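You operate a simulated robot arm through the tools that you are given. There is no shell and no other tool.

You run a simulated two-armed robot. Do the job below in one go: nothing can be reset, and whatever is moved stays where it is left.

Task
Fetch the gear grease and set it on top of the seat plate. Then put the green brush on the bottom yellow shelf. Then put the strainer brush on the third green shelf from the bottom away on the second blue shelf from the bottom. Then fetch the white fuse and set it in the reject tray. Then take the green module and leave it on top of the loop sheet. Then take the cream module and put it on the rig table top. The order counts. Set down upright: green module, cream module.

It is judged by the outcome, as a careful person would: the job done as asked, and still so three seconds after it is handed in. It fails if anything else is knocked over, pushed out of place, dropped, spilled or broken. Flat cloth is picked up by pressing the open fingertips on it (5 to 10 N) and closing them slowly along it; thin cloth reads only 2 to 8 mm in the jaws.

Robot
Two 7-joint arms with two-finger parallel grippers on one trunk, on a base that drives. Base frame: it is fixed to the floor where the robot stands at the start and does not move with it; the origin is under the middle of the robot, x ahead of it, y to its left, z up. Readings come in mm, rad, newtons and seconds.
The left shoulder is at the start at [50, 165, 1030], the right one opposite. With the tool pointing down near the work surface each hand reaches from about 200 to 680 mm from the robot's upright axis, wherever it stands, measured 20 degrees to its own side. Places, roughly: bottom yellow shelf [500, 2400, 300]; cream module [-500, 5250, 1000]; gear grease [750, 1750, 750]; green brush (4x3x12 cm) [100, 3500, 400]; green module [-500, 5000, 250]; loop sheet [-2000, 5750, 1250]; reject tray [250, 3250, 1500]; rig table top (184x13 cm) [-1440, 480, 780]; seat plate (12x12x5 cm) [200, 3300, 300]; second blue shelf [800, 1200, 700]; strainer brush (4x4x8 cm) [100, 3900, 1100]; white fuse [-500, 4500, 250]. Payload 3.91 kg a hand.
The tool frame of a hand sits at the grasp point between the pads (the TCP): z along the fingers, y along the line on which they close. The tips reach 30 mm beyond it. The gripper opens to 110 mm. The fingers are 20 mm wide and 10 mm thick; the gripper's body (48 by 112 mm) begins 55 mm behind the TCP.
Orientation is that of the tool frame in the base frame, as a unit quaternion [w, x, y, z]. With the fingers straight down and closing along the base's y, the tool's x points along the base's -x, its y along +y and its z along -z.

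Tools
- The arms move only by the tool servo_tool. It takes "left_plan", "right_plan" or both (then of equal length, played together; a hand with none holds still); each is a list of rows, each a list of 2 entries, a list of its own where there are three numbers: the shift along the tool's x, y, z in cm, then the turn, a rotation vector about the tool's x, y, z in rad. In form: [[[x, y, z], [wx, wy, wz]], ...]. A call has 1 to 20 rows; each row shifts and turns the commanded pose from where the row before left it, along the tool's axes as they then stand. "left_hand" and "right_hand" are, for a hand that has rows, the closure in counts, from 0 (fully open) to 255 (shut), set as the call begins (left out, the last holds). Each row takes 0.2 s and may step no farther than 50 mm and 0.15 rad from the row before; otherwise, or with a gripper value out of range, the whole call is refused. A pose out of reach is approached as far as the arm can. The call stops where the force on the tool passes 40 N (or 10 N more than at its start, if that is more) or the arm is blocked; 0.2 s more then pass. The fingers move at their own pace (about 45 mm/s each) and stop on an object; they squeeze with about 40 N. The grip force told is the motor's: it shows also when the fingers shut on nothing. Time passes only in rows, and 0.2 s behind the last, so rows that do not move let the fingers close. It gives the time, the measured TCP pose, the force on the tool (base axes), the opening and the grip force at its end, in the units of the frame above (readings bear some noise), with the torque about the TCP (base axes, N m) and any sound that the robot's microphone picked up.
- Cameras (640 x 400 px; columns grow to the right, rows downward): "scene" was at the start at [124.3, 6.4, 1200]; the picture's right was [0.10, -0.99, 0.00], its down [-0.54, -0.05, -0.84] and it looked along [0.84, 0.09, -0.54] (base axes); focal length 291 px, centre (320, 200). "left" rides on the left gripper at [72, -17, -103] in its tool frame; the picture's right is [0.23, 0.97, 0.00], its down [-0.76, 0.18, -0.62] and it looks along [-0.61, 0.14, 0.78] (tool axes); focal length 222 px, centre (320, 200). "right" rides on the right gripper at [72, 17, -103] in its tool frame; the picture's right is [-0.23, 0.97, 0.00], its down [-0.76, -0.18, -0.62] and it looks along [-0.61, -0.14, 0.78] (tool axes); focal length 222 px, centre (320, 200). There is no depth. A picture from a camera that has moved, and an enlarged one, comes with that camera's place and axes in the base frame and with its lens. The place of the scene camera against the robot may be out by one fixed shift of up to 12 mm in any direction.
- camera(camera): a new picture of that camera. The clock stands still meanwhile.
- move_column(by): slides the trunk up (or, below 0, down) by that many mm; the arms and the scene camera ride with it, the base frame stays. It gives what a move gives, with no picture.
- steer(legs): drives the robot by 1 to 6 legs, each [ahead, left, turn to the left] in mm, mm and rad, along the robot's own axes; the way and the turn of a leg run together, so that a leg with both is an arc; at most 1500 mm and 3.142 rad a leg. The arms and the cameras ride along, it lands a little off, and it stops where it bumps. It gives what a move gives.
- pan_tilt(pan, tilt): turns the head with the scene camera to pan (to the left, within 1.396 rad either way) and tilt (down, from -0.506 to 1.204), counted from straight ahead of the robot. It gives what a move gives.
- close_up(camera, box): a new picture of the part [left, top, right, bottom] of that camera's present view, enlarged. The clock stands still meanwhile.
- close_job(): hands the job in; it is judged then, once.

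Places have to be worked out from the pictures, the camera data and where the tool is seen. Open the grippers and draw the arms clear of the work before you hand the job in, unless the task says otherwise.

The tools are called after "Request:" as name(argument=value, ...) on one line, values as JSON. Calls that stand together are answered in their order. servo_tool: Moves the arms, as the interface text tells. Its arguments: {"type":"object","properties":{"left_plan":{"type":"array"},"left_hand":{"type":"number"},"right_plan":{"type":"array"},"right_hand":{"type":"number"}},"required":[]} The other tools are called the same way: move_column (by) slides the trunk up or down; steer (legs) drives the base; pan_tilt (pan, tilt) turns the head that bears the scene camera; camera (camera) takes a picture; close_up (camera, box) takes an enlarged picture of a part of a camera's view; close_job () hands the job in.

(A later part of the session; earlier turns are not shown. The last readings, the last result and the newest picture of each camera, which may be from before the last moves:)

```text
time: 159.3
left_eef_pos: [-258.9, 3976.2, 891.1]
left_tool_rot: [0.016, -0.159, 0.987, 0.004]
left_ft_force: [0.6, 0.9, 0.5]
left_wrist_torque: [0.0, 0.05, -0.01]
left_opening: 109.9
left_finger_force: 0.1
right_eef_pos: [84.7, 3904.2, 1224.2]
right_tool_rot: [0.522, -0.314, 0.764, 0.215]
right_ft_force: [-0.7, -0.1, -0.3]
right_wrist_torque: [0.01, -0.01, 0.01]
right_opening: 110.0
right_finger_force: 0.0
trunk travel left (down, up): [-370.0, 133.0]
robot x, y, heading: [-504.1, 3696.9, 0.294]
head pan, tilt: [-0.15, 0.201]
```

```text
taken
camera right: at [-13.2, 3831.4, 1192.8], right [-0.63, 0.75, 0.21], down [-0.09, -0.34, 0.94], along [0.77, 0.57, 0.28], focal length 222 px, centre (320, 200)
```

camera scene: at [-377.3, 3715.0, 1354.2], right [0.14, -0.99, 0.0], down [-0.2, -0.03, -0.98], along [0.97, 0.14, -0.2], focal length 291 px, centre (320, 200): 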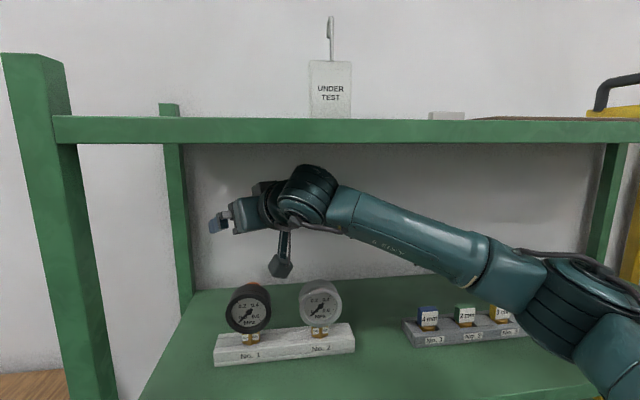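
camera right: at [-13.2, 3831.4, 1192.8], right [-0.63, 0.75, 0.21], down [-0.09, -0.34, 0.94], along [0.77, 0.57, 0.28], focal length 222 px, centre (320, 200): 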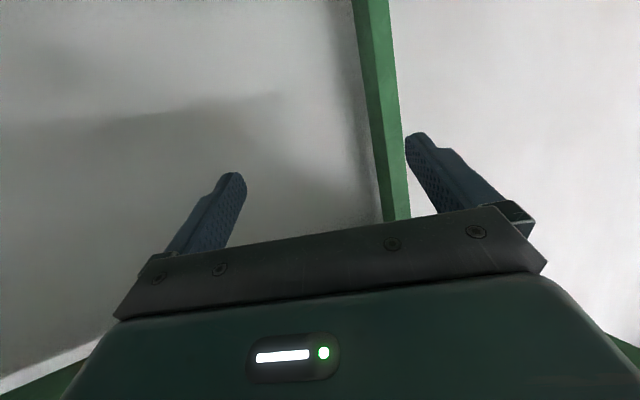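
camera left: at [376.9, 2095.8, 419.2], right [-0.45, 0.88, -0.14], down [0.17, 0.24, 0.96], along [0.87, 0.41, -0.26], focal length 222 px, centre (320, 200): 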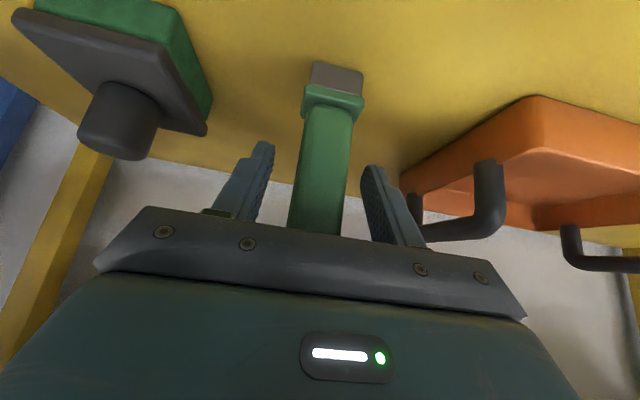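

Now over the spot. I rotate the hand downward about the wrist in coordinated steps, first half, then check the brush in the wrist camera.

Request:
servo_tool(right_plan=[[[2.43, 0, 1.48], [0, 0.15, 0]], [[2.18, 0, 1.83], [0, 0.15, 0]], [[1.26, 0, 1.63], [0, 0.15, 0]], [[0, 0, 0], [0, 0, 0]]])

Request:
camera(camera="right")

Request:
camera(camera="scene")

```text
time: 160.3
left_eef_pos: [-258.7, 3976.3, 890.7]
left_tool_rot: [0.016, -0.157, 0.987, 0.003]
left_ft_force: [1.0, 0.3, 0.0]
left_wrist_torque: [-0.02, 0.03, -0.01]
left_opening: 110.2
left_finger_force: 0.0
right_eef_pos: [96.5, 3914.6, 1147.0]
right_tool_rot: [0.337, -0.354, 0.861, 0.139]
right_ft_force: [-0.7, 0.2, -0.4]
right_wrist_torque: [0.01, 0.03, -0.01]
right_opening: 109.8
right_finger_force: 0.0
trunk travel left (down, up): [-370.0, 133.0]
robot x, y, heading: [-501.6, 3691.3, 0.291]
head pan, tilt: [-0.15, 0.201]
```

```text
taken
camera right: at [-3.3, 3840.7, 1173.0], right [-0.57, 0.81, 0.16], down [0.22, -0.03, 0.97], along [0.79, 0.59, -0.16], focal length 222 px, centre (320, 200)
```

right: 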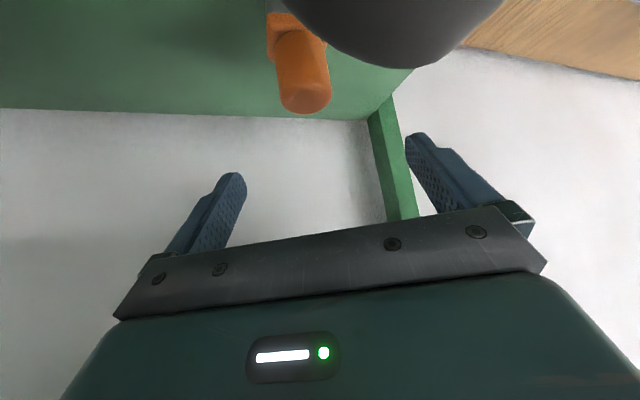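

```text
taken
camera scene: at [-377.2, 3715.1, 1354.2], right [0.14, -0.99, 0.0], down [-0.2, -0.03, -0.98], along [0.97, 0.14, -0.2], focal length 291 px, centre (320, 200)
```

scene: 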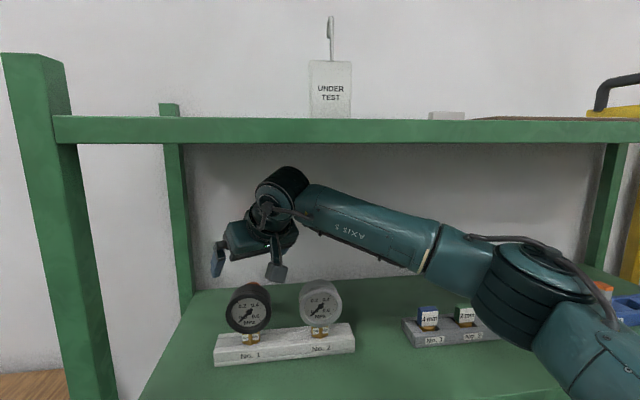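

The handle lies centred and slightly toward me. I finish the rotation down to 0.3 rad with a slight pull-back.

Request:
servo_tool(right_plan=[[[1.58, 0.1, 1.26], [0, 0.15, 0]], [[1.07, 0, 1.21], [0, 0.15, 0]], [[0, 0, 0], [0, 0, 0]]])

Request:
camera(camera="right")

Request:
close_up(camera="scene", box=[180, 150, 372, 270])

```text
time: 161.2
left_eef_pos: [-258.3, 3975.8, 891.1]
left_tool_rot: [0.016, -0.158, 0.987, 0.005]
left_ft_force: [-0.1, 0.5, 0.0]
left_wrist_torque: [-0.02, -0.03, 0.01]
left_opening: 110.0
left_finger_force: 0.1
right_eef_pos: [91.8, 3911.7, 1111.6]
right_tool_rot: [0.205, -0.372, 0.901, 0.086]
right_ft_force: [0.1, -1.0, -1.4]
right_wrist_torque: [0.0, -0.01, 0.02]
right_opening: 110.0
right_finger_force: 0.1
trunk travel left (down, up): [-370.0, 133.0]
robot x, y, heading: [-503.2, 3695.6, 0.293]
head pan, tilt: [-0.15, 0.201]
```

```text
taken
camera right: at [2.2, 3847.0, 1172.5], right [-0.54, 0.84, 0.1], down [0.42, 0.17, 0.89], along [0.73, 0.52, -0.44], focal length 222 px, centre (320, 200)
```

right: 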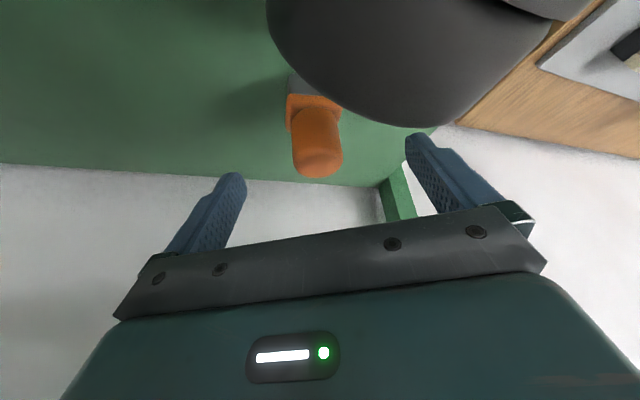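

```text
3.33 times, centred on (276, 210) of scene
camera zoom: at [-377.2, 3715.1, 1354.2], right [0.14, -0.99, 0.0], down [-0.2, -0.03, -0.98], along [0.97, 0.14, -0.2], focal length 969 px, centre (467, 167)
```

zoom: 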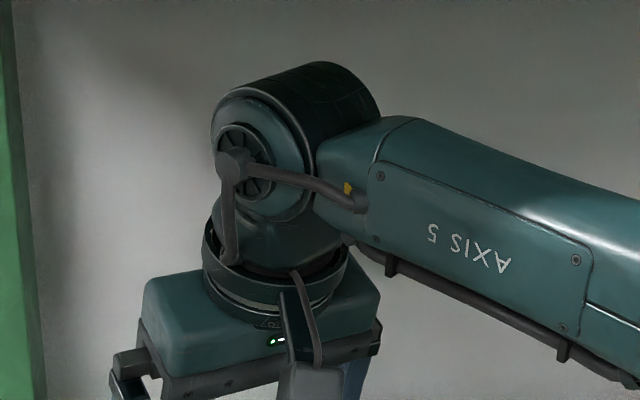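

The handle is exactly on the tool axis. I take the last tilt/lowering step and close.

Request:
servo_tool(right_plan=[[[0.86, 0, 1.3], [0, 0.15, 0]], [[0, 0, 0], [0, 0, 0]]])

Request:
camera(camera="right")

Request:
camera(camera="scene")

```text
time: 161.8
left_eef_pos: [-257.6, 3976.4, 891.7]
left_tool_rot: [0.016, -0.157, 0.987, 0.004]
left_ft_force: [0.0, 0.0, -0.2]
left_wrist_torque: [0.01, 0.0, 0.01]
left_opening: 109.7
left_finger_force: 0.0
right_eef_pos: [90.4, 3910.4, 1095.1]
right_tool_rot: [0.138, -0.377, 0.914, 0.058]
right_ft_force: [-0.2, 0.2, -0.6]
right_wrist_torque: [-0.02, -0.03, -0.01]
right_opening: 109.9
right_finger_force: 0.1
trunk travel left (down, up): [-370.0, 133.0]
robot x, y, heading: [-505.9, 3694.9, 0.294]
head pan, tilt: [-0.15, 0.201]
```

```text
taken
camera right: at [8.3, 3852.7, 1172.3], right [-0.53, 0.84, 0.07], down [0.51, 0.26, 0.82], along [0.67, 0.47, -0.57], focal length 222 px, centre (320, 200)
```

right: 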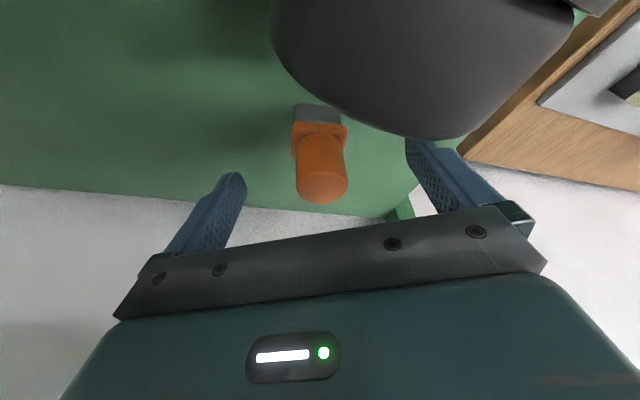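

```text
taken
camera scene: at [-377.1, 3714.9, 1354.2], right [0.14, -0.99, 0.0], down [-0.2, -0.03, -0.98], along [0.97, 0.14, -0.2], focal length 291 px, centre (320, 200)
```

scene: 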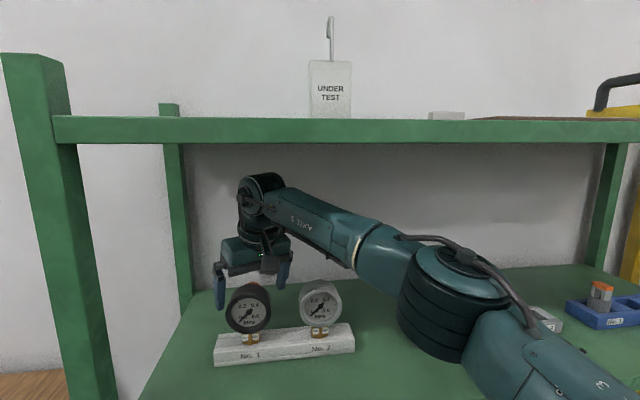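

Good position, no contact force. I close on the handle.

Request:
servo_tool(right_plan=[[[0, 0, 0], [0, 0, 0]], [[0, 0, 0], [0, 0, 0]], [[0, 0, 0], [0, 0, 0]], [[0, 0, 0], [0, 0, 0]], [[0, 0, 0], [0, 0, 0]], [[0, 0, 0], [0, 0, 0]], [[0, 0, 0], [0, 0, 0]]], right_hand=255)

Request:
camera(camera="right")

```text
time: 163.3
left_eef_pos: [-256.3, 3975.1, 889.9]
left_tool_rot: [0.016, -0.158, 0.987, 0.003]
left_ft_force: [0.1, 0.5, -0.1]
left_wrist_torque: [-0.04, 0.0, 0.01]
left_opening: 110.2
left_finger_force: 0.0
right_eef_pos: [90.0, 3910.6, 1095.5]
right_tool_rot: [0.137, -0.376, 0.915, 0.057]
right_ft_force: [-0.3, 0.2, 0.4]
right_wrist_torque: [0.02, 0.02, -0.02]
right_opening: 31.2
right_finger_force: 40.1
trunk travel left (down, up): [-370.0, 133.0]
robot x, y, heading: [-507.3, 3695.8, 0.29]
head pan, tilt: [-0.15, 0.201]
```

```text
taken
camera right: at [8.1, 3853.1, 1172.3], right [-0.53, 0.84, 0.07], down [0.51, 0.26, 0.82], along [0.67, 0.47, -0.57], focal length 222 px, centre (320, 200)
```

right: 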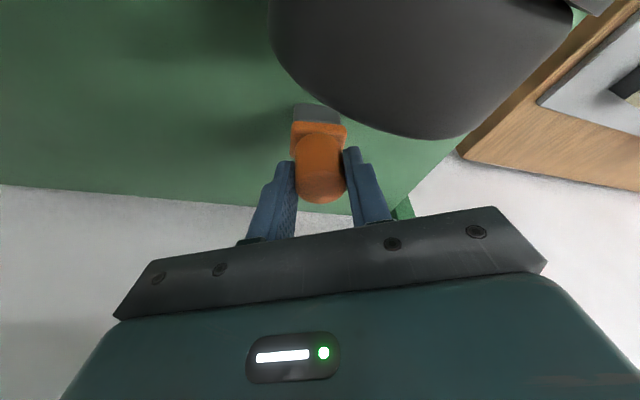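

Gripped at 31 mm. I lift slightly and reverse the rotation so the brush swings up behind and above the gauges.

Request:
servo_tool(right_plan=[[[-0.236, 0, -0.764], [0, 0, 0]], [[-0.43, 0, -0.7], [0, -0.15, 0]], [[-0.92, 0, -1.44], [0, -0.15, 0]], [[-1.13, 0, -1.65], [0, -0.15, 0]], [[0, 0, 0], [0, 0, 0]]])

Request:
camera(camera="right")

Request:
camera(camera="scene")

```text
time: 164.6
left_eef_pos: [-258.8, 3975.9, 890.1]
left_tool_rot: [0.016, -0.158, 0.987, 0.004]
left_ft_force: [0.2, 0.1, -0.5]
left_wrist_torque: [0.0, -0.01, 0.0]
left_opening: 109.9
left_finger_force: 0.0
right_eef_pos: [91.1, 3913.5, 1148.0]
right_tool_rot: [0.34, -0.354, 0.86, 0.14]
right_ft_force: [0.0, -0.4, -0.5]
right_wrist_torque: [-0.01, 0.06, -0.02]
right_opening: 31.1
right_finger_force: 40.1
trunk travel left (down, up): [-370.0, 133.0]
robot x, y, heading: [-505.0, 3697.1, 0.289]
head pan, tilt: [-0.15, 0.201]
```

```text
taken
camera right: at [-6.2, 3839.4, 1173.9], right [-0.57, 0.81, 0.16], down [0.22, -0.03, 0.97], along [0.79, 0.59, -0.16], focal length 222 px, centre (320, 200)
```

right: 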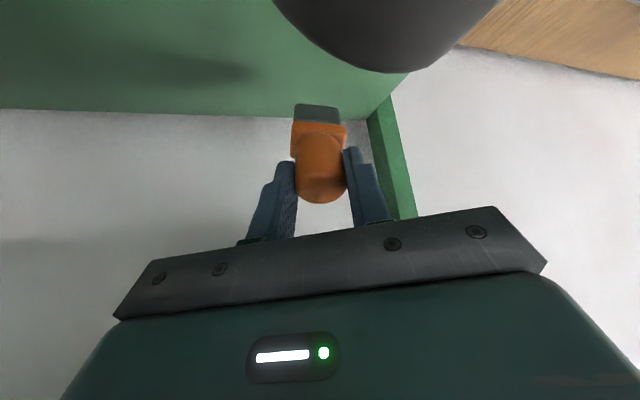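

```text
taken
camera scene: at [-377.0, 3715.5, 1354.1], right [0.14, -0.99, 0.0], down [-0.2, -0.03, -0.98], along [0.97, 0.14, -0.2], focal length 291 px, centre (320, 200)
```

scene: 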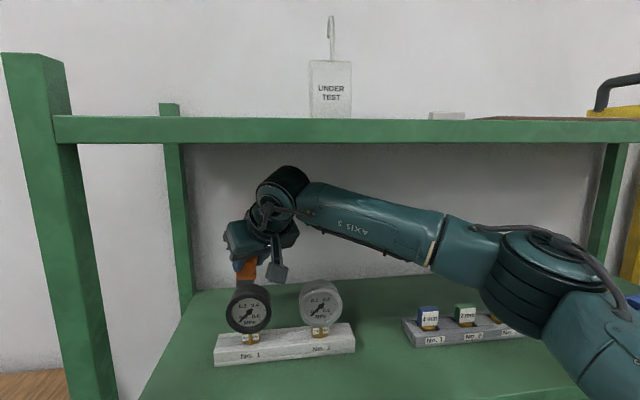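

Brush held and rising clear. I continue the rotation up to 1.2 rad at z≈1226.

Request:
servo_tool(right_plan=[[[-1.0, 0, -1.8], [0, -0.15, 0]], [[-1.88, 0, -2.13], [0, -0.15, 0]], [[-1.93, 0, -2.26], [0, -0.15, 0]], [[0, 0, 0], [0, 0, 0]]])

Request:
camera(camera="scene")

```text
time: 165.6
left_eef_pos: [-258.2, 3976.4, 891.4]
left_tool_rot: [0.015, -0.158, 0.987, 0.003]
left_ft_force: [0.4, 0.2, 0.3]
left_wrist_torque: [-0.03, 0.0, 0.03]
left_opening: 110.0
left_finger_force: 0.0
right_eef_pos: [79.1, 3901.4, 1224.5]
right_tool_rot: [0.522, -0.314, 0.763, 0.216]
right_ft_force: [-0.4, 0.9, -0.4]
right_wrist_torque: [-0.01, 0.02, 0.03]
right_opening: 31.2
right_finger_force: 39.8
trunk travel left (down, up): [-370.0, 133.0]
robot x, y, heading: [-502.8, 3696.3, 0.29]
head pan, tilt: [-0.15, 0.201]
```

```text
taken
camera scene: at [-377.0, 3715.5, 1354.1], right [0.14, -0.99, 0.0], down [-0.2, -0.03, -0.98], along [0.97, 0.14, -0.2], focal length 291 px, centre (320, 200)
```

scene: 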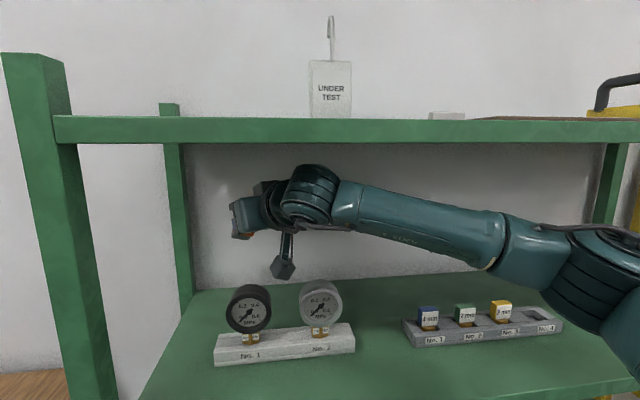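

I retreat along the approach line over the gap between the gauges.

Request:
servo_tool(right_plan=[[[-0.65, 0, -0.25], [0, 0, 0]], [[1.51, 0, -3.88], [0, 0, 0]], [[1.51, 0, -3.88], [0, 0, 0]], [[1.51, 0, -3.88], [0, 0, 0]], [[1.51, 0, -3.88], [0, 0, 0]], [[1.51, 0, -3.88], [0, 0, 0]], [[1.51, 0, -3.88], [0, 0, 0]], [[0, 0, 0], [0, 0, 0]]])

Request:
camera(camera="scene")

Request:
camera(camera="right")

```text
time: 167.3
left_eef_pos: [-259.0, 3977.1, 891.1]
left_tool_rot: [0.016, -0.159, 0.987, 0.004]
left_ft_force: [-0.4, -0.8, 0.0]
left_wrist_torque: [-0.01, 0.03, -0.01]
left_opening: 109.8
left_finger_force: 0.0
right_eef_pos: [-98.8, 3722.4, 1229.5]
right_tool_rot: [0.522, -0.314, 0.764, 0.215]
right_ft_force: [-0.3, -0.7, -1.0]
right_wrist_torque: [-0.04, 0.03, -0.02]
right_opening: 31.6
right_finger_force: 39.9
trunk travel left (down, up): [-370.0, 133.0]
robot x, y, heading: [-504.7, 3696.6, 0.289]
head pan, tilt: [-0.15, 0.201]
```

```text
taken
camera scene: at [-376.9, 3715.5, 1354.1], right [0.14, -0.99, 0.0], down [-0.2, -0.03, -0.98], along [0.97, 0.14, -0.2], focal length 291 px, centre (320, 200)
```

scene: 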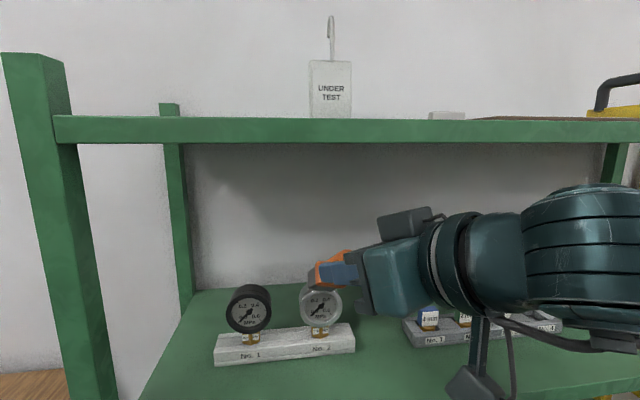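

```text
taken
camera right: at [-197.7, 3648.4, 1199.3], right [-0.63, 0.75, 0.21], down [-0.09, -0.34, 0.94], along [0.77, 0.57, 0.28], focal length 222 px, centre (320, 200)
```

right: 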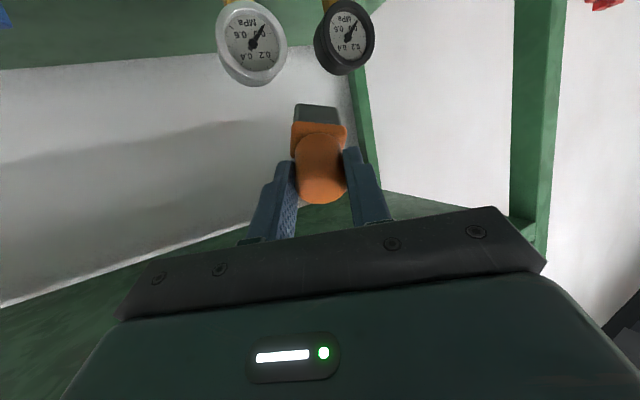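

The brush is out and the gauges are untouched. I back away, drive along to the blue rack, and lower the trunk.

Request:
steer(legs=[[-460, 0, 0], [0, -1100, 0], [0, -1080, 0]])

Request:
move_column(by=-330)

Request:
pan_tilt(pan=0.0, tilt=0.25)

Request:
camera(camera="scene")

```text
time: 188.9
left_eef_pos: [-69.7, 1766.5, 890.1]
left_tool_rot: [0.016, -0.163, 0.987, 0.004]
left_ft_force: [-0.5, -0.2, 0.2]
left_wrist_torque: [-0.01, -0.03, 0.0]
left_opening: 110.2
left_finger_force: 0.1
right_eef_pos: [91.6, 1514.7, 1231.0]
right_tool_rot: [0.52, -0.318, 0.763, 0.218]
right_ft_force: [0.0, -0.7, -1.3]
right_wrist_torque: [-0.01, 0.03, -0.02]
right_opening: 31.1
right_finger_force: 40.0
trunk travel left (down, up): [-370.0, 133.0]
robot x, y, heading: [-315.4, 1482.9, 0.305]
head pan, tilt: [-0.15, 0.201]
```

```text
time: 192.2
left_eef_pos: [-69.5, 1766.7, 560.7]
left_tool_rot: [0.015, -0.162, 0.987, 0.004]
left_ft_force: [0.0, 0.1, 0.3]
left_wrist_torque: [-0.01, 0.01, -0.04]
left_opening: 110.0
left_finger_force: 0.0
right_eef_pos: [91.2, 1512.9, 899.0]
right_tool_rot: [0.521, -0.318, 0.762, 0.218]
right_ft_force: [0.1, 0.1, -1.7]
right_wrist_torque: [-0.06, 0.01, 0.01]
right_opening: 31.2
right_finger_force: 39.8
trunk travel left (down, up): [-40.0, 463.0]
robot x, y, heading: [-315.7, 1484.1, 0.301]
head pan, tilt: [-0.15, 0.201]
```

```text
time: 192.9
left_eef_pos: [-70.2, 1767.0, 558.9]
left_tool_rot: [0.016, -0.163, 0.987, 0.004]
left_ft_force: [-0.1, -0.3, -0.5]
left_wrist_torque: [0.01, 0.0, -0.02]
left_opening: 110.2
left_finger_force: 0.1
right_eef_pos: [92.2, 1515.2, 899.5]
right_tool_rot: [0.521, -0.318, 0.762, 0.218]
right_ft_force: [-0.2, 0.4, -0.9]
right_wrist_torque: [-0.07, 0.04, 0.01]
right_opening: 30.9
right_finger_force: 40.1
trunk travel left (down, up): [-40.0, 463.0]
robot x, y, heading: [-314.8, 1485.8, 0.298]
head pan, tilt: [0.0, 0.25]
```

```text
taken
camera scene: at [-189.6, 1518.6, 1019.6], right [0.29, -0.96, 0.0], down [-0.24, -0.07, -0.97], along [0.93, 0.29, -0.25], focal length 291 px, centre (320, 200)
```

scene: 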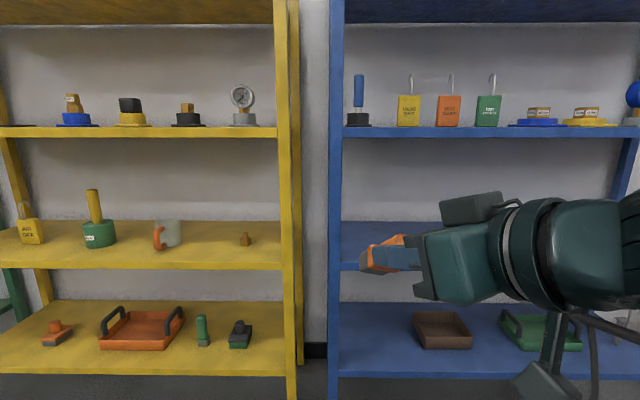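

I rotate the hand back to the grasp tilt (brush upright), lower it, and reach forward while still clear of the rack.

Request:
servo_tool(right_plan=[[[0, 0, 0], [0, 0.1314, 0]], [[0, 0, 0], [0, 0.1314, 0]], [[0, 0, 0], [0, 0.1314, 0]], [[0, 0, 0], [0, 0.1314, 0]], [[0, 0, 0], [0, 0.1314, 0]], [[0, 0, 0], [0, 0.1314, 0]], [[0, 0, 0], [0, 0.1314, 0]], [[1.015, 0, 3.53], [0, 0, 0]], [[1.015, 0, 3.53], [0, 0, 0]], [[1.015, 0, 3.53], [0, 0, 0]], [[1.015, 0, 3.53], [0, 0, 0]], [[-3.11, -1.73, 0.893], [0, 0, 0]], [[-3.11, -1.73, 0.893], [0, 0, 0]], [[-3.11, -1.73, 0.893], [0, 0, 0]], [[0, 0, 0], [0, 0, 0]]])

Request:
camera(camera="scene")

```text
time: 196.1
left_eef_pos: [-69.9, 1766.8, 560.0]
left_tool_rot: [0.015, -0.163, 0.987, 0.004]
left_ft_force: [-0.2, 0.7, 0.5]
left_wrist_torque: [0.0, -0.01, 0.01]
left_opening: 110.3
left_finger_force: 0.0
right_eef_pos: [197.6, 1547.3, 750.8]
right_tool_rot: [0.128, -0.382, 0.914, 0.054]
right_ft_force: [-0.7, -0.1, -1.2]
right_wrist_torque: [0.03, -0.03, 0.03]
right_opening: 31.1
right_finger_force: 40.2
trunk travel left (down, up): [-40.0, 463.0]
robot x, y, heading: [-314.9, 1485.8, 0.298]
head pan, tilt: [0.0, 0.25]
```

```text
taken
camera scene: at [-189.5, 1518.7, 1019.6], right [0.3, -0.96, 0.0], down [-0.24, -0.07, -0.97], along [0.93, 0.29, -0.25], focal length 291 px, centre (320, 200)
```

scene: 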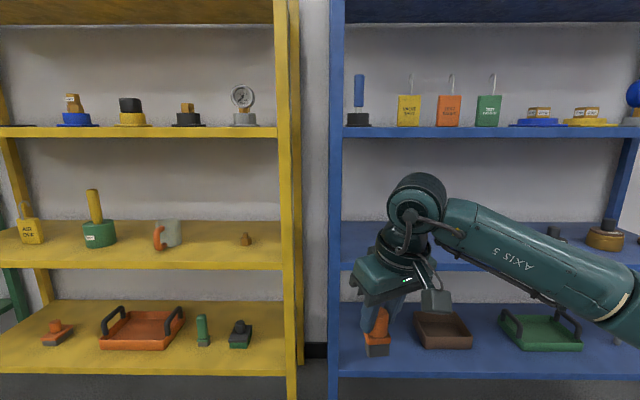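

The brush hangs upright. I shift right 135 mm and drive partway in.

Request:
steer(legs=[[0, -135, -0.006], [300, 0, 0]])

Request:
camera(camera="scene")

Request:
camera(camera="right")

```text
time: 199.6
left_eef_pos: [253.4, 1720.9, 559.5]
left_tool_rot: [0.015, -0.161, 0.987, 0.003]
left_ft_force: [0.4, -0.4, 0.2]
left_wrist_torque: [-0.01, 0.0, -0.01]
left_opening: 110.0
left_finger_force: 0.1
right_eef_pos: [520.5, 1501.5, 751.1]
right_tool_rot: [0.128, -0.38, 0.914, 0.054]
right_ft_force: [-0.2, -0.2, -0.6]
right_wrist_torque: [0.01, -0.02, 0.0]
right_opening: 31.2
right_finger_force: 40.4
trunk travel left (down, up): [-40.0, 463.0]
robot x, y, heading: [6.9, 1440.1, 0.297]
head pan, tilt: [0.0, 0.25]
```

```text
taken
camera scene: at [133.1, 1474.1, 1019.6], right [0.29, -0.96, 0.0], down [-0.24, -0.07, -0.97], along [0.93, 0.28, -0.25], focal length 291 px, centre (320, 200)
```

scene: 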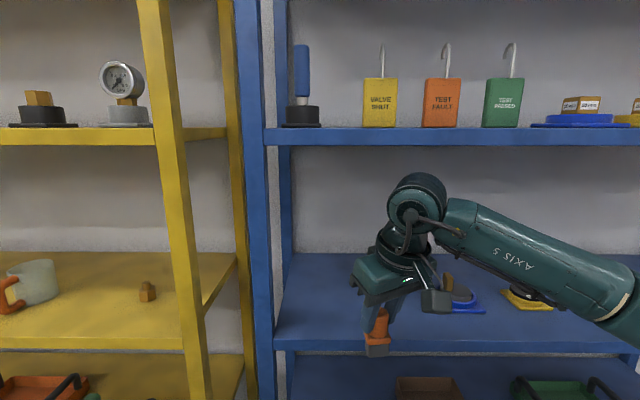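

```text
taken
camera right: at [438.8, 1444.3, 830.4], right [-0.54, 0.84, 0.06], down [0.52, 0.27, 0.81], along [0.66, 0.47, -0.59], focal length 222 px, centre (320, 200)
```

right: 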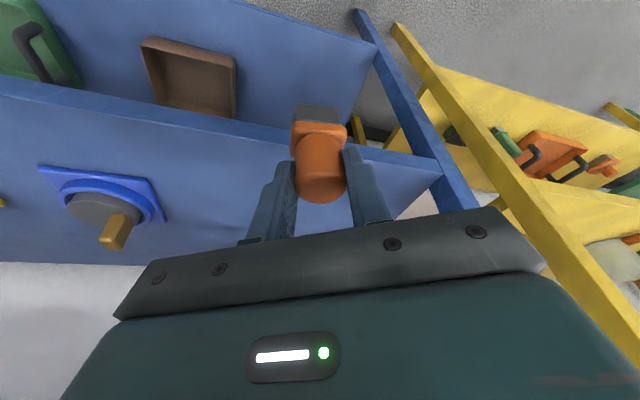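

Wrist top ≈ 967 with the shelf above at ≈ 990, so there is clearance. I drive in another 118 mm.

Request:
steer(legs=[[118, 0, 0]])

Request:
camera(camera="scene")

Request:
camera(camera="right")

```text
time: 200.8
left_eef_pos: [364.9, 1755.7, 559.3]
left_tool_rot: [0.015, -0.16, 0.987, 0.003]
left_ft_force: [0.2, 0.3, -0.2]
left_wrist_torque: [0.03, 0.0, -0.03]
left_opening: 110.0
left_finger_force: 0.1
right_eef_pos: [631.6, 1534.7, 751.7]
right_tool_rot: [0.128, -0.379, 0.915, 0.054]
right_ft_force: [0.2, 0.5, -1.2]
right_wrist_torque: [0.0, -0.01, 0.0]
right_opening: 31.0
right_finger_force: 40.5
trunk travel left (down, up): [-40.0, 463.0]
robot x, y, heading: [119.3, 1472.1, 0.3]
head pan, tilt: [0.0, 0.25]
```

```text
taken
camera scene: at [244.4, 1507.9, 1019.6], right [0.29, -0.96, 0.0], down [-0.24, -0.07, -0.97], along [0.93, 0.28, -0.25], focal length 291 px, centre (320, 200)
```

scene: 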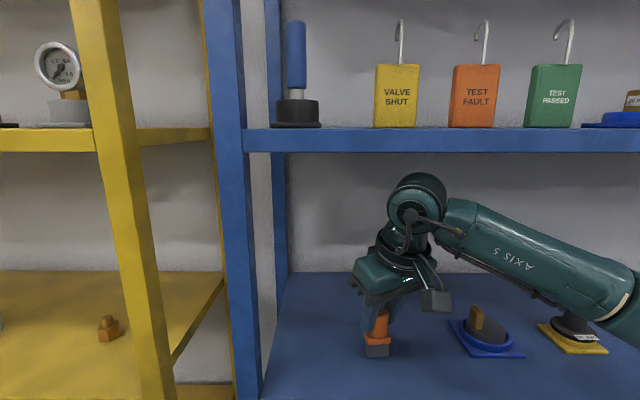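

```text
taken
camera right: at [550.0, 1477.9, 830.4], right [-0.53, 0.84, 0.06], down [0.52, 0.27, 0.81], along [0.66, 0.47, -0.58], focal length 222 px, centre (320, 200)
```

right: 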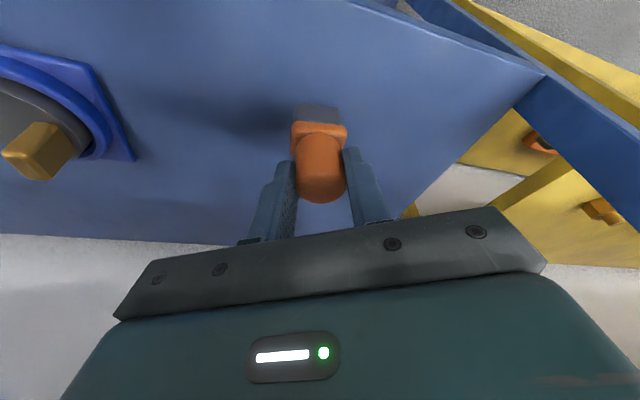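

Well placed over the shelf. I lower 9 mm, then in small steps to contact.

Request:
servo_tool(right_plan=[[[0.24, 0, 0.87], [0, 0, 0]], [[0, 0, 0], [0, 0, 0]]])

Request:
servo_tool(right_plan=[[[0.053, 0, 0.193], [0, 0, 0]], [[0, 0, 0], [0, 0, 0]]])

Request:
servo_tool(right_plan=[[[0.04, 0, 0.145], [0, 0, 0]], [[0, 0, 0], [0, 0, 0]]])

```text
time: 201.4
left_eef_pos: [366.0, 1755.3, 561.4]
left_tool_rot: [0.016, -0.161, 0.987, 0.004]
left_ft_force: [-0.3, -1.0, -1.1]
left_wrist_torque: [0.0, -0.01, -0.03]
left_opening: 109.7
left_finger_force: 0.0
right_eef_pos: [631.8, 1534.6, 742.4]
right_tool_rot: [0.129, -0.379, 0.915, 0.054]
right_ft_force: [0.2, 0.1, -1.0]
right_wrist_torque: [0.02, -0.01, 0.02]
right_opening: 31.3
right_finger_force: 39.9
trunk travel left (down, up): [-40.0, 463.0]
robot x, y, heading: [119.5, 1473.9, 0.297]
head pan, tilt: [0.0, 0.25]
```

```text
time: 202.0
left_eef_pos: [365.7, 1755.1, 561.0]
left_tool_rot: [0.016, -0.16, 0.987, 0.004]
left_ft_force: [0.0, 0.2, -0.3]
left_wrist_torque: [-0.03, 0.02, 0.0]
left_opening: 109.9
left_finger_force: 0.1
right_eef_pos: [631.8, 1534.2, 739.0]
right_tool_rot: [0.128, -0.379, 0.915, 0.054]
right_ft_force: [-0.5, 0.7, -1.3]
right_wrist_torque: [-0.01, -0.01, 0.0]
right_opening: 31.5
right_finger_force: 39.6
trunk travel left (down, up): [-40.0, 463.0]
robot x, y, heading: [123.0, 1478.3, 0.299]
head pan, tilt: [0.0, 0.25]
```

```text
time: 202.6
left_eef_pos: [364.7, 1755.0, 559.0]
left_tool_rot: [0.016, -0.161, 0.987, 0.003]
left_ft_force: [-0.2, 0.0, -0.2]
left_wrist_torque: [-0.01, -0.02, 0.01]
left_opening: 109.7
left_finger_force: 0.0
right_eef_pos: [630.9, 1534.3, 739.8]
right_tool_rot: [0.128, -0.379, 0.915, 0.054]
right_ft_force: [0.2, -0.2, -2.2]
right_wrist_torque: [0.02, 0.0, -0.02]
right_opening: 31.2
right_finger_force: 39.9
trunk travel left (down, up): [-40.0, 463.0]
robot x, y, heading: [123.5, 1474.0, 0.291]
head pan, tilt: [0.0, 0.25]
```

Request:
servo_tool(right_plan=[[[0.04, 0, 0.145], [0, 0, 0]], [[0, 0, 0], [0, 0, 0]]])

Request:
servo_tool(right_plan=[[[0.04, 0, 0.145], [0, 0, 0]], [[0, 0, 0], [0, 0, 0]]])

Request:
close_up(camera="scene", box=[300, 280, 460, 380])

```text
time: 203.2
left_eef_pos: [364.0, 1755.3, 559.7]
left_tool_rot: [0.016, -0.159, 0.987, 0.003]
left_ft_force: [0.5, 0.5, -0.9]
left_wrist_torque: [0.03, 0.02, 0.01]
left_opening: 110.1
left_finger_force: 0.1
right_eef_pos: [630.4, 1535.5, 738.8]
right_tool_rot: [0.128, -0.38, 0.915, 0.053]
right_ft_force: [0.4, 0.3, -0.6]
right_wrist_torque: [0.01, -0.02, -0.01]
right_opening: 31.3
right_finger_force: 39.7
trunk travel left (down, up): [-40.0, 463.0]
robot x, y, heading: [119.6, 1471.6, 0.294]
head pan, tilt: [0.0, 0.25]
```

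```text
time: 203.8
left_eef_pos: [365.7, 1755.6, 559.9]
left_tool_rot: [0.015, -0.159, 0.987, 0.004]
left_ft_force: [-0.7, 0.3, -1.1]
left_wrist_torque: [0.01, 0.0, 0.03]
left_opening: 109.9
left_finger_force: 0.1
right_eef_pos: [630.2, 1535.7, 737.3]
right_tool_rot: [0.128, -0.379, 0.915, 0.054]
right_ft_force: [-0.5, 0.4, -0.1]
right_wrist_torque: [-0.01, 0.01, -0.02]
right_opening: 31.5
right_finger_force: 40.1
trunk travel left (down, up): [-40.0, 463.0]
robot x, y, heading: [120.3, 1475.2, 0.293]
head pan, tilt: [0.0, 0.25]
```

```text
4.00 times, centred on (380, 330) of scene
camera zoom: at [244.4, 1507.9, 1019.6], right [0.29, -0.96, 0.0], down [-0.24, -0.07, -0.97], along [0.93, 0.28, -0.25], focal length 1162 px, centre (80, -320)
```

zoom: 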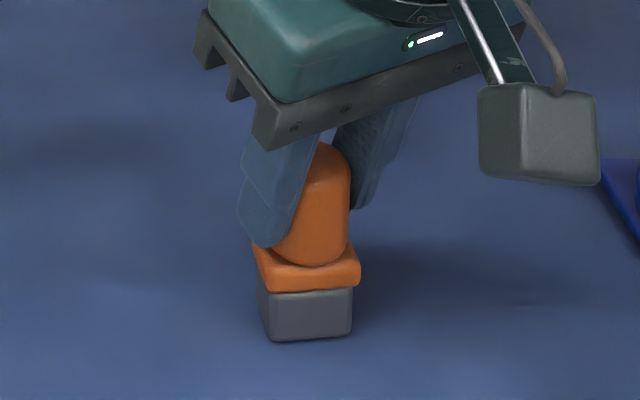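

Almost touching; I continue 1 mm at a time.

Request:
servo_tool(right_plan=[[[0.03, 0, 0.1], [0, 0, 0]], [[0, 0, 0], [0, 0, 0]]])

Request:
servo_tool(right_plan=[[[0.03, 0, 0.1], [0, 0, 0]], [[0, 0, 0], [0, 0, 0]]])

Request:
servo_tool(right_plan=[[[0.03, 0, 0.1], [0, 0, 0]], [[0, 0, 0], [0, 0, 0]]])

```text
time: 204.4
left_eef_pos: [364.5, 1754.7, 561.0]
left_tool_rot: [0.016, -0.16, 0.987, 0.003]
left_ft_force: [-0.2, 0.0, -0.7]
left_wrist_torque: [-0.01, 0.02, -0.01]
left_opening: 110.2
left_finger_force: 0.1
right_eef_pos: [630.4, 1535.2, 735.4]
right_tool_rot: [0.129, -0.38, 0.914, 0.054]
right_ft_force: [-0.5, -0.5, 3.6]
right_wrist_torque: [0.08, 0.0, -0.01]
right_opening: 31.3
right_finger_force: 40.3
trunk travel left (down, up): [-40.0, 463.0]
robot x, y, heading: [120.0, 1473.7, 0.294]
head pan, tilt: [0.0, 0.25]
```

```text
time: 205.0
left_eef_pos: [364.4, 1756.0, 560.6]
left_tool_rot: [0.016, -0.16, 0.987, 0.003]
left_ft_force: [0.1, -0.5, -0.2]
left_wrist_torque: [-0.03, -0.01, 0.01]
left_opening: 110.1
left_finger_force: 0.0
right_eef_pos: [633.2, 1534.3, 735.5]
right_tool_rot: [0.131, -0.378, 0.915, 0.054]
right_ft_force: [1.4, 0.6, 11.7]
right_wrist_torque: [0.37, -0.19, 0.0]
right_opening: 31.2
right_finger_force: 39.9
trunk travel left (down, up): [-40.0, 463.0]
robot x, y, heading: [120.5, 1475.1, 0.293]
head pan, tilt: [0.0, 0.25]
```

```text
time: 205.6
left_eef_pos: [365.0, 1755.8, 561.7]
left_tool_rot: [0.016, -0.16, 0.987, 0.003]
left_ft_force: [-0.2, -0.1, -0.5]
left_wrist_torque: [0.03, 0.02, -0.02]
left_opening: 109.8
left_finger_force: 0.1
right_eef_pos: [631.9, 1535.0, 735.9]
right_tool_rot: [0.132, -0.378, 0.915, 0.054]
right_ft_force: [5.2, 2.3, 21.6]
right_wrist_torque: [0.55, -0.63, -0.05]
right_opening: 31.3
right_finger_force: 40.0
trunk travel left (down, up): [-40.0, 463.0]
robot x, y, heading: [119.8, 1472.9, 0.295]
head pan, tilt: [0.0, 0.25]
```

In contact. I ease off 1 mm and open.

Request:
servo_tool(right_plan=[[[-0.03, 0, -0.1], [0, 0, 0]], [[0, 0, 0], [0, 0, 0]]])

Request:
servo_tool(right_plan=[[[0, 0, 0], [0, 0, 0]], [[0, 0, 0], [0, 0, 0]], [[0, 0, 0], [0, 0, 0]], [[0, 0, 0], [0, 0, 0]]], right_hand=104)

Request:
camera(camera="right")

Request:
close_up(camera="scene", box=[300, 280, 460, 380])

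```text
time: 206.2
left_eef_pos: [364.6, 1755.1, 560.8]
left_tool_rot: [0.017, -0.16, 0.987, 0.004]
left_ft_force: [0.5, -0.3, 0.2]
left_wrist_torque: [0.0, 0.01, 0.0]
left_opening: 109.9
left_finger_force: 0.1
right_eef_pos: [631.0, 1534.9, 735.0]
right_tool_rot: [0.13, -0.379, 0.915, 0.054]
right_ft_force: [6.4, 1.3, 19.6]
right_wrist_torque: [0.51, -0.67, -0.1]
right_opening: 31.5
right_finger_force: 40.1
trunk travel left (down, up): [-40.0, 463.0]
robot x, y, heading: [121.1, 1474.4, 0.294]
head pan, tilt: [0.0, 0.25]
```

```text
time: 207.2
left_eef_pos: [365.8, 1755.3, 561.2]
left_tool_rot: [0.015, -0.16, 0.987, 0.003]
left_ft_force: [0.7, -0.5, -0.4]
left_wrist_torque: [0.03, 0.0, -0.01]
left_opening: 109.9
left_finger_force: 0.0
right_eef_pos: [630.5, 1535.6, 733.1]
right_tool_rot: [0.129, -0.379, 0.915, 0.054]
right_ft_force: [-0.1, -0.4, -0.1]
right_wrist_torque: [-0.02, 0.01, -0.06]
right_opening: 65.1
right_finger_force: 0.1
trunk travel left (down, up): [-40.0, 463.0]
robot x, y, heading: [121.4, 1474.4, 0.292]
head pan, tilt: [0.0, 0.25]
```

```text
taken
camera right: at [549.8, 1478.2, 812.9], right [-0.53, 0.84, 0.06], down [0.52, 0.27, 0.81], along [0.66, 0.47, -0.59], focal length 222 px, centre (320, 200)
```

right: 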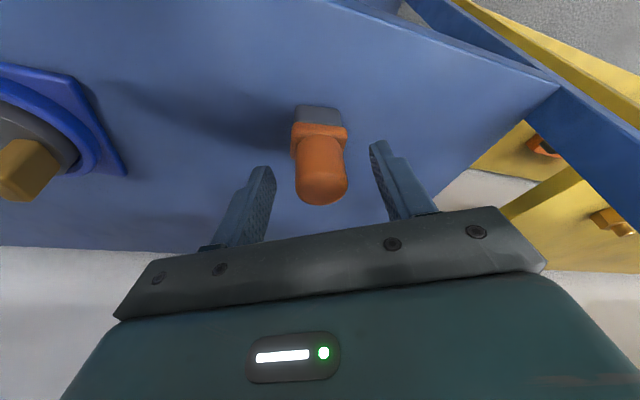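

```text
4.00 times, centred on (380, 330) of scene
camera zoom: at [244.4, 1507.9, 1019.6], right [0.29, -0.96, 0.0], down [-0.24, -0.07, -0.97], along [0.93, 0.28, -0.25], focal length 1162 px, centre (80, -320)
```

zoom: 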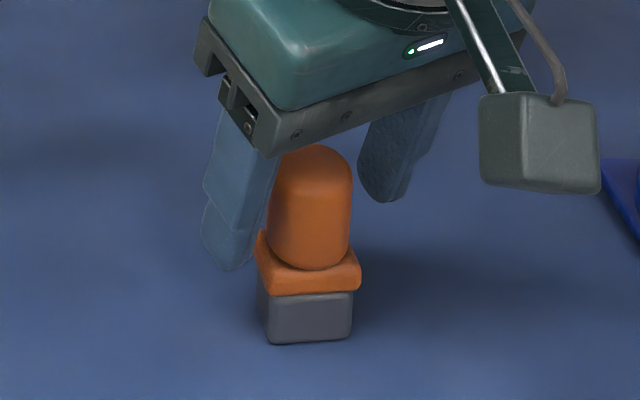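

The brush stands. I open wider, pull the hand back along its approach, then back the base off.

Request:
servo_tool(right_plan=[[[0, 0, 0], [0, 0, 0]], [[0, 0, 0], [0, 0, 0]], [[3.21, 0, -0.89], [0, 0, 0]], [[3.21, 0, -0.89], [0, 0, 0]], [[3.21, 0, -0.89], [0, 0, 0]], [[0, 0, 0], [0, 0, 0]]], right_hand=50)

Request:
steer(legs=[[-430, 0, 0]])

Request:
camera(camera="scene")

```text
time: 208.6
left_eef_pos: [365.1, 1756.0, 560.1]
left_tool_rot: [0.014, -0.159, 0.987, 0.004]
left_ft_force: [0.2, -0.3, 0.6]
left_wrist_torque: [-0.04, 0.03, 0.0]
left_opening: 110.1
left_finger_force: 0.0
right_eef_pos: [559.2, 1463.9, 734.4]
right_tool_rot: [0.128, -0.379, 0.915, 0.054]
right_ft_force: [-0.3, 0.0, 0.0]
right_wrist_torque: [0.02, 0.0, 0.01]
right_opening: 88.5
right_finger_force: 0.1
trunk travel left (down, up): [-40.0, 463.0]
robot x, y, heading: [119.3, 1479.7, 0.298]
head pan, tilt: [0.0, 0.25]
```

```text
time: 211.2
left_eef_pos: [-38.1, 1631.7, 559.0]
left_tool_rot: [0.015, -0.161, 0.987, 0.003]
left_ft_force: [0.1, 0.6, -0.1]
left_wrist_torque: [0.02, 0.03, 0.0]
left_opening: 109.8
left_finger_force: 0.1
right_eef_pos: [156.4, 1342.6, 733.4]
right_tool_rot: [0.129, -0.38, 0.914, 0.054]
right_ft_force: [0.3, -0.7, 0.6]
right_wrist_torque: [-0.01, 0.03, 0.0]
right_opening: 88.2
right_finger_force: 0.1
trunk travel left (down, up): [-40.0, 463.0]
robot x, y, heading: [-285.2, 1352.6, 0.297]
head pan, tilt: [0.0, 0.25]
```

```text
taken
camera scene: at [-158.3, 1384.9, 1019.6], right [0.29, -0.96, 0.0], down [-0.24, -0.07, -0.97], along [0.93, 0.29, -0.25], focal length 291 px, centre (320, 200)
```

scene: 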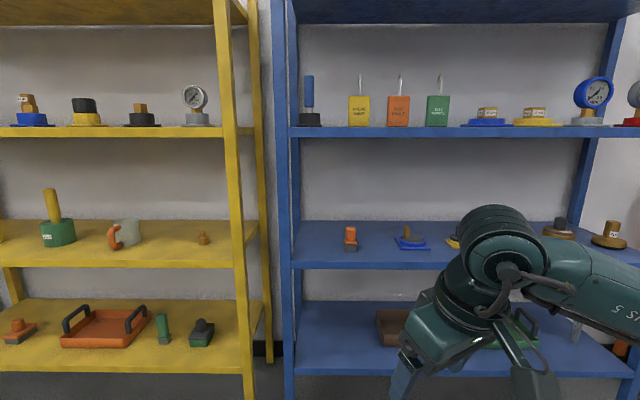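

The strainer brush is on the second blue shelf. Next is the white fuse on the bench's lower shelf; I drive left along the corridor to the bench.

Request:
steer(legs=[[0, 1000, -0.003], [0, 1000, 0], [0, 1000, 0]])

Request:
pan_tilt(pan=0.2, tilt=0.4)

Request:
camera(camera="scene")

```text
time: 237.8
left_eef_pos: [-907.5, 4520.5, 560.7]
left_tool_rot: [0.015, -0.158, 0.987, 0.004]
left_ft_force: [-0.1, -0.1, -1.1]
left_wrist_torque: [0.01, 0.04, 0.0]
left_opening: 110.0
left_finger_force: 0.1
right_eef_pos: [-714.0, 4229.2, 733.8]
right_tool_rot: [0.128, -0.377, 0.916, 0.053]
right_ft_force: [0.4, -0.3, -0.1]
right_wrist_torque: [0.01, 0.03, -0.04]
right_opening: 88.3
right_finger_force: 0.0
trunk travel left (down, up): [-40.0, 463.0]
robot x, y, heading: [-1152.0, 4245.4, 0.295]
head pan, tilt: [0.0, 0.25]
```

```text
time: 238.6
left_eef_pos: [-906.3, 4521.4, 559.9]
left_tool_rot: [0.015, -0.158, 0.987, 0.004]
left_ft_force: [0.7, -0.3, 0.4]
left_wrist_torque: [0.0, 0.02, 0.02]
left_opening: 110.0
left_finger_force: 0.0
right_eef_pos: [-712.7, 4228.4, 734.9]
right_tool_rot: [0.128, -0.378, 0.915, 0.054]
right_ft_force: [-0.6, 0.5, 0.5]
right_wrist_torque: [-0.03, 0.01, -0.02]
right_opening: 88.6
right_finger_force: 0.1
trunk travel left (down, up): [-40.0, 463.0]
robot x, y, heading: [-1152.2, 4244.8, 0.289]
head pan, tilt: [0.201, 0.4]
```

```text
taken
camera scene: at [-1036.4, 4291.1, 1005.7], right [0.47, -0.88, 0.0], down [-0.34, -0.18, -0.92], along [0.81, 0.43, -0.39], focal length 291 px, centre (320, 200)
```

scene: 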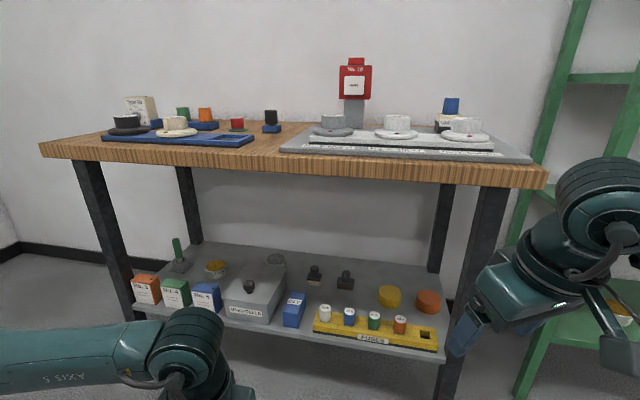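

I enlarge the lower shelf and the bench top.

Request:
close_up(camera="scene", box=[270, 270, 460, 390])

Request:
close_up(camera="scene", box=[110, 225, 318, 355])

Request:
close_up(camera="scene", box=[80, 70, 304, 210])

```text
3.33 times, centred on (365, 330) of scene
camera zoom: at [-1036.4, 4291.1, 1005.7], right [0.47, -0.88, 0.0], down [-0.34, -0.18, -0.92], along [0.81, 0.43, -0.39], focal length 969 px, centre (170, -233)
```

zoom: 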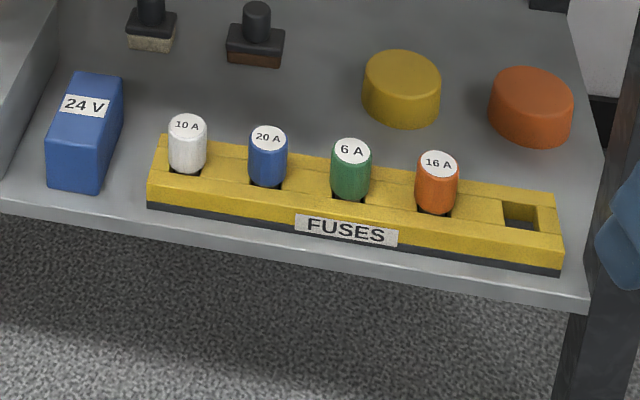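

```text
3.08 times, centred on (214, 290) of scene
camera zoom: at [-1036.4, 4291.1, 1005.7], right [0.47, -0.88, 0.0], down [-0.34, -0.18, -0.92], along [0.81, 0.43, -0.39], focal length 894 px, centre (646, -77)
```

zoom: 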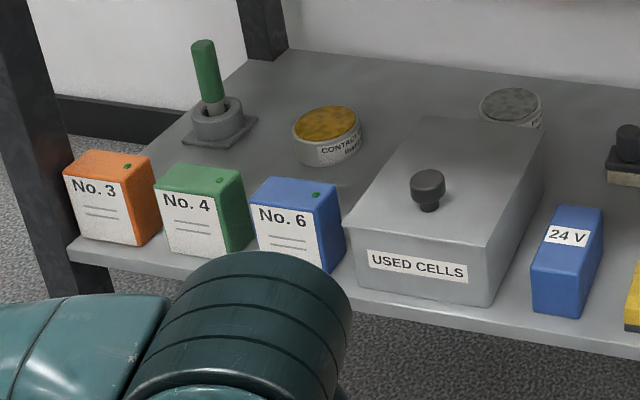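

```text
2.86 times, centred on (192, 140) of scene
camera zoom: at [-1036.4, 4291.1, 1005.7], right [0.47, -0.88, 0.0], down [-0.34, -0.18, -0.92], along [0.81, 0.43, -0.39], focal length 830 px, centre (686, 371)
```

zoom: 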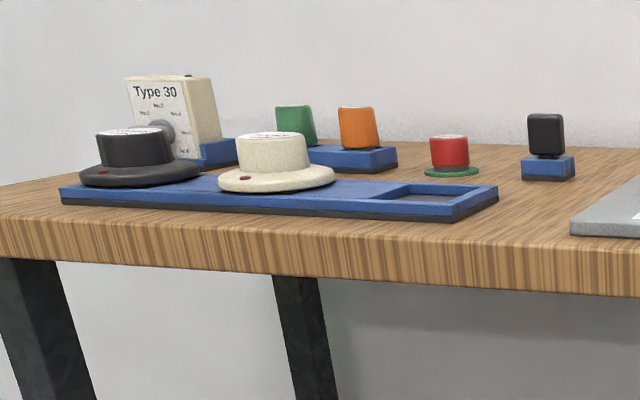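

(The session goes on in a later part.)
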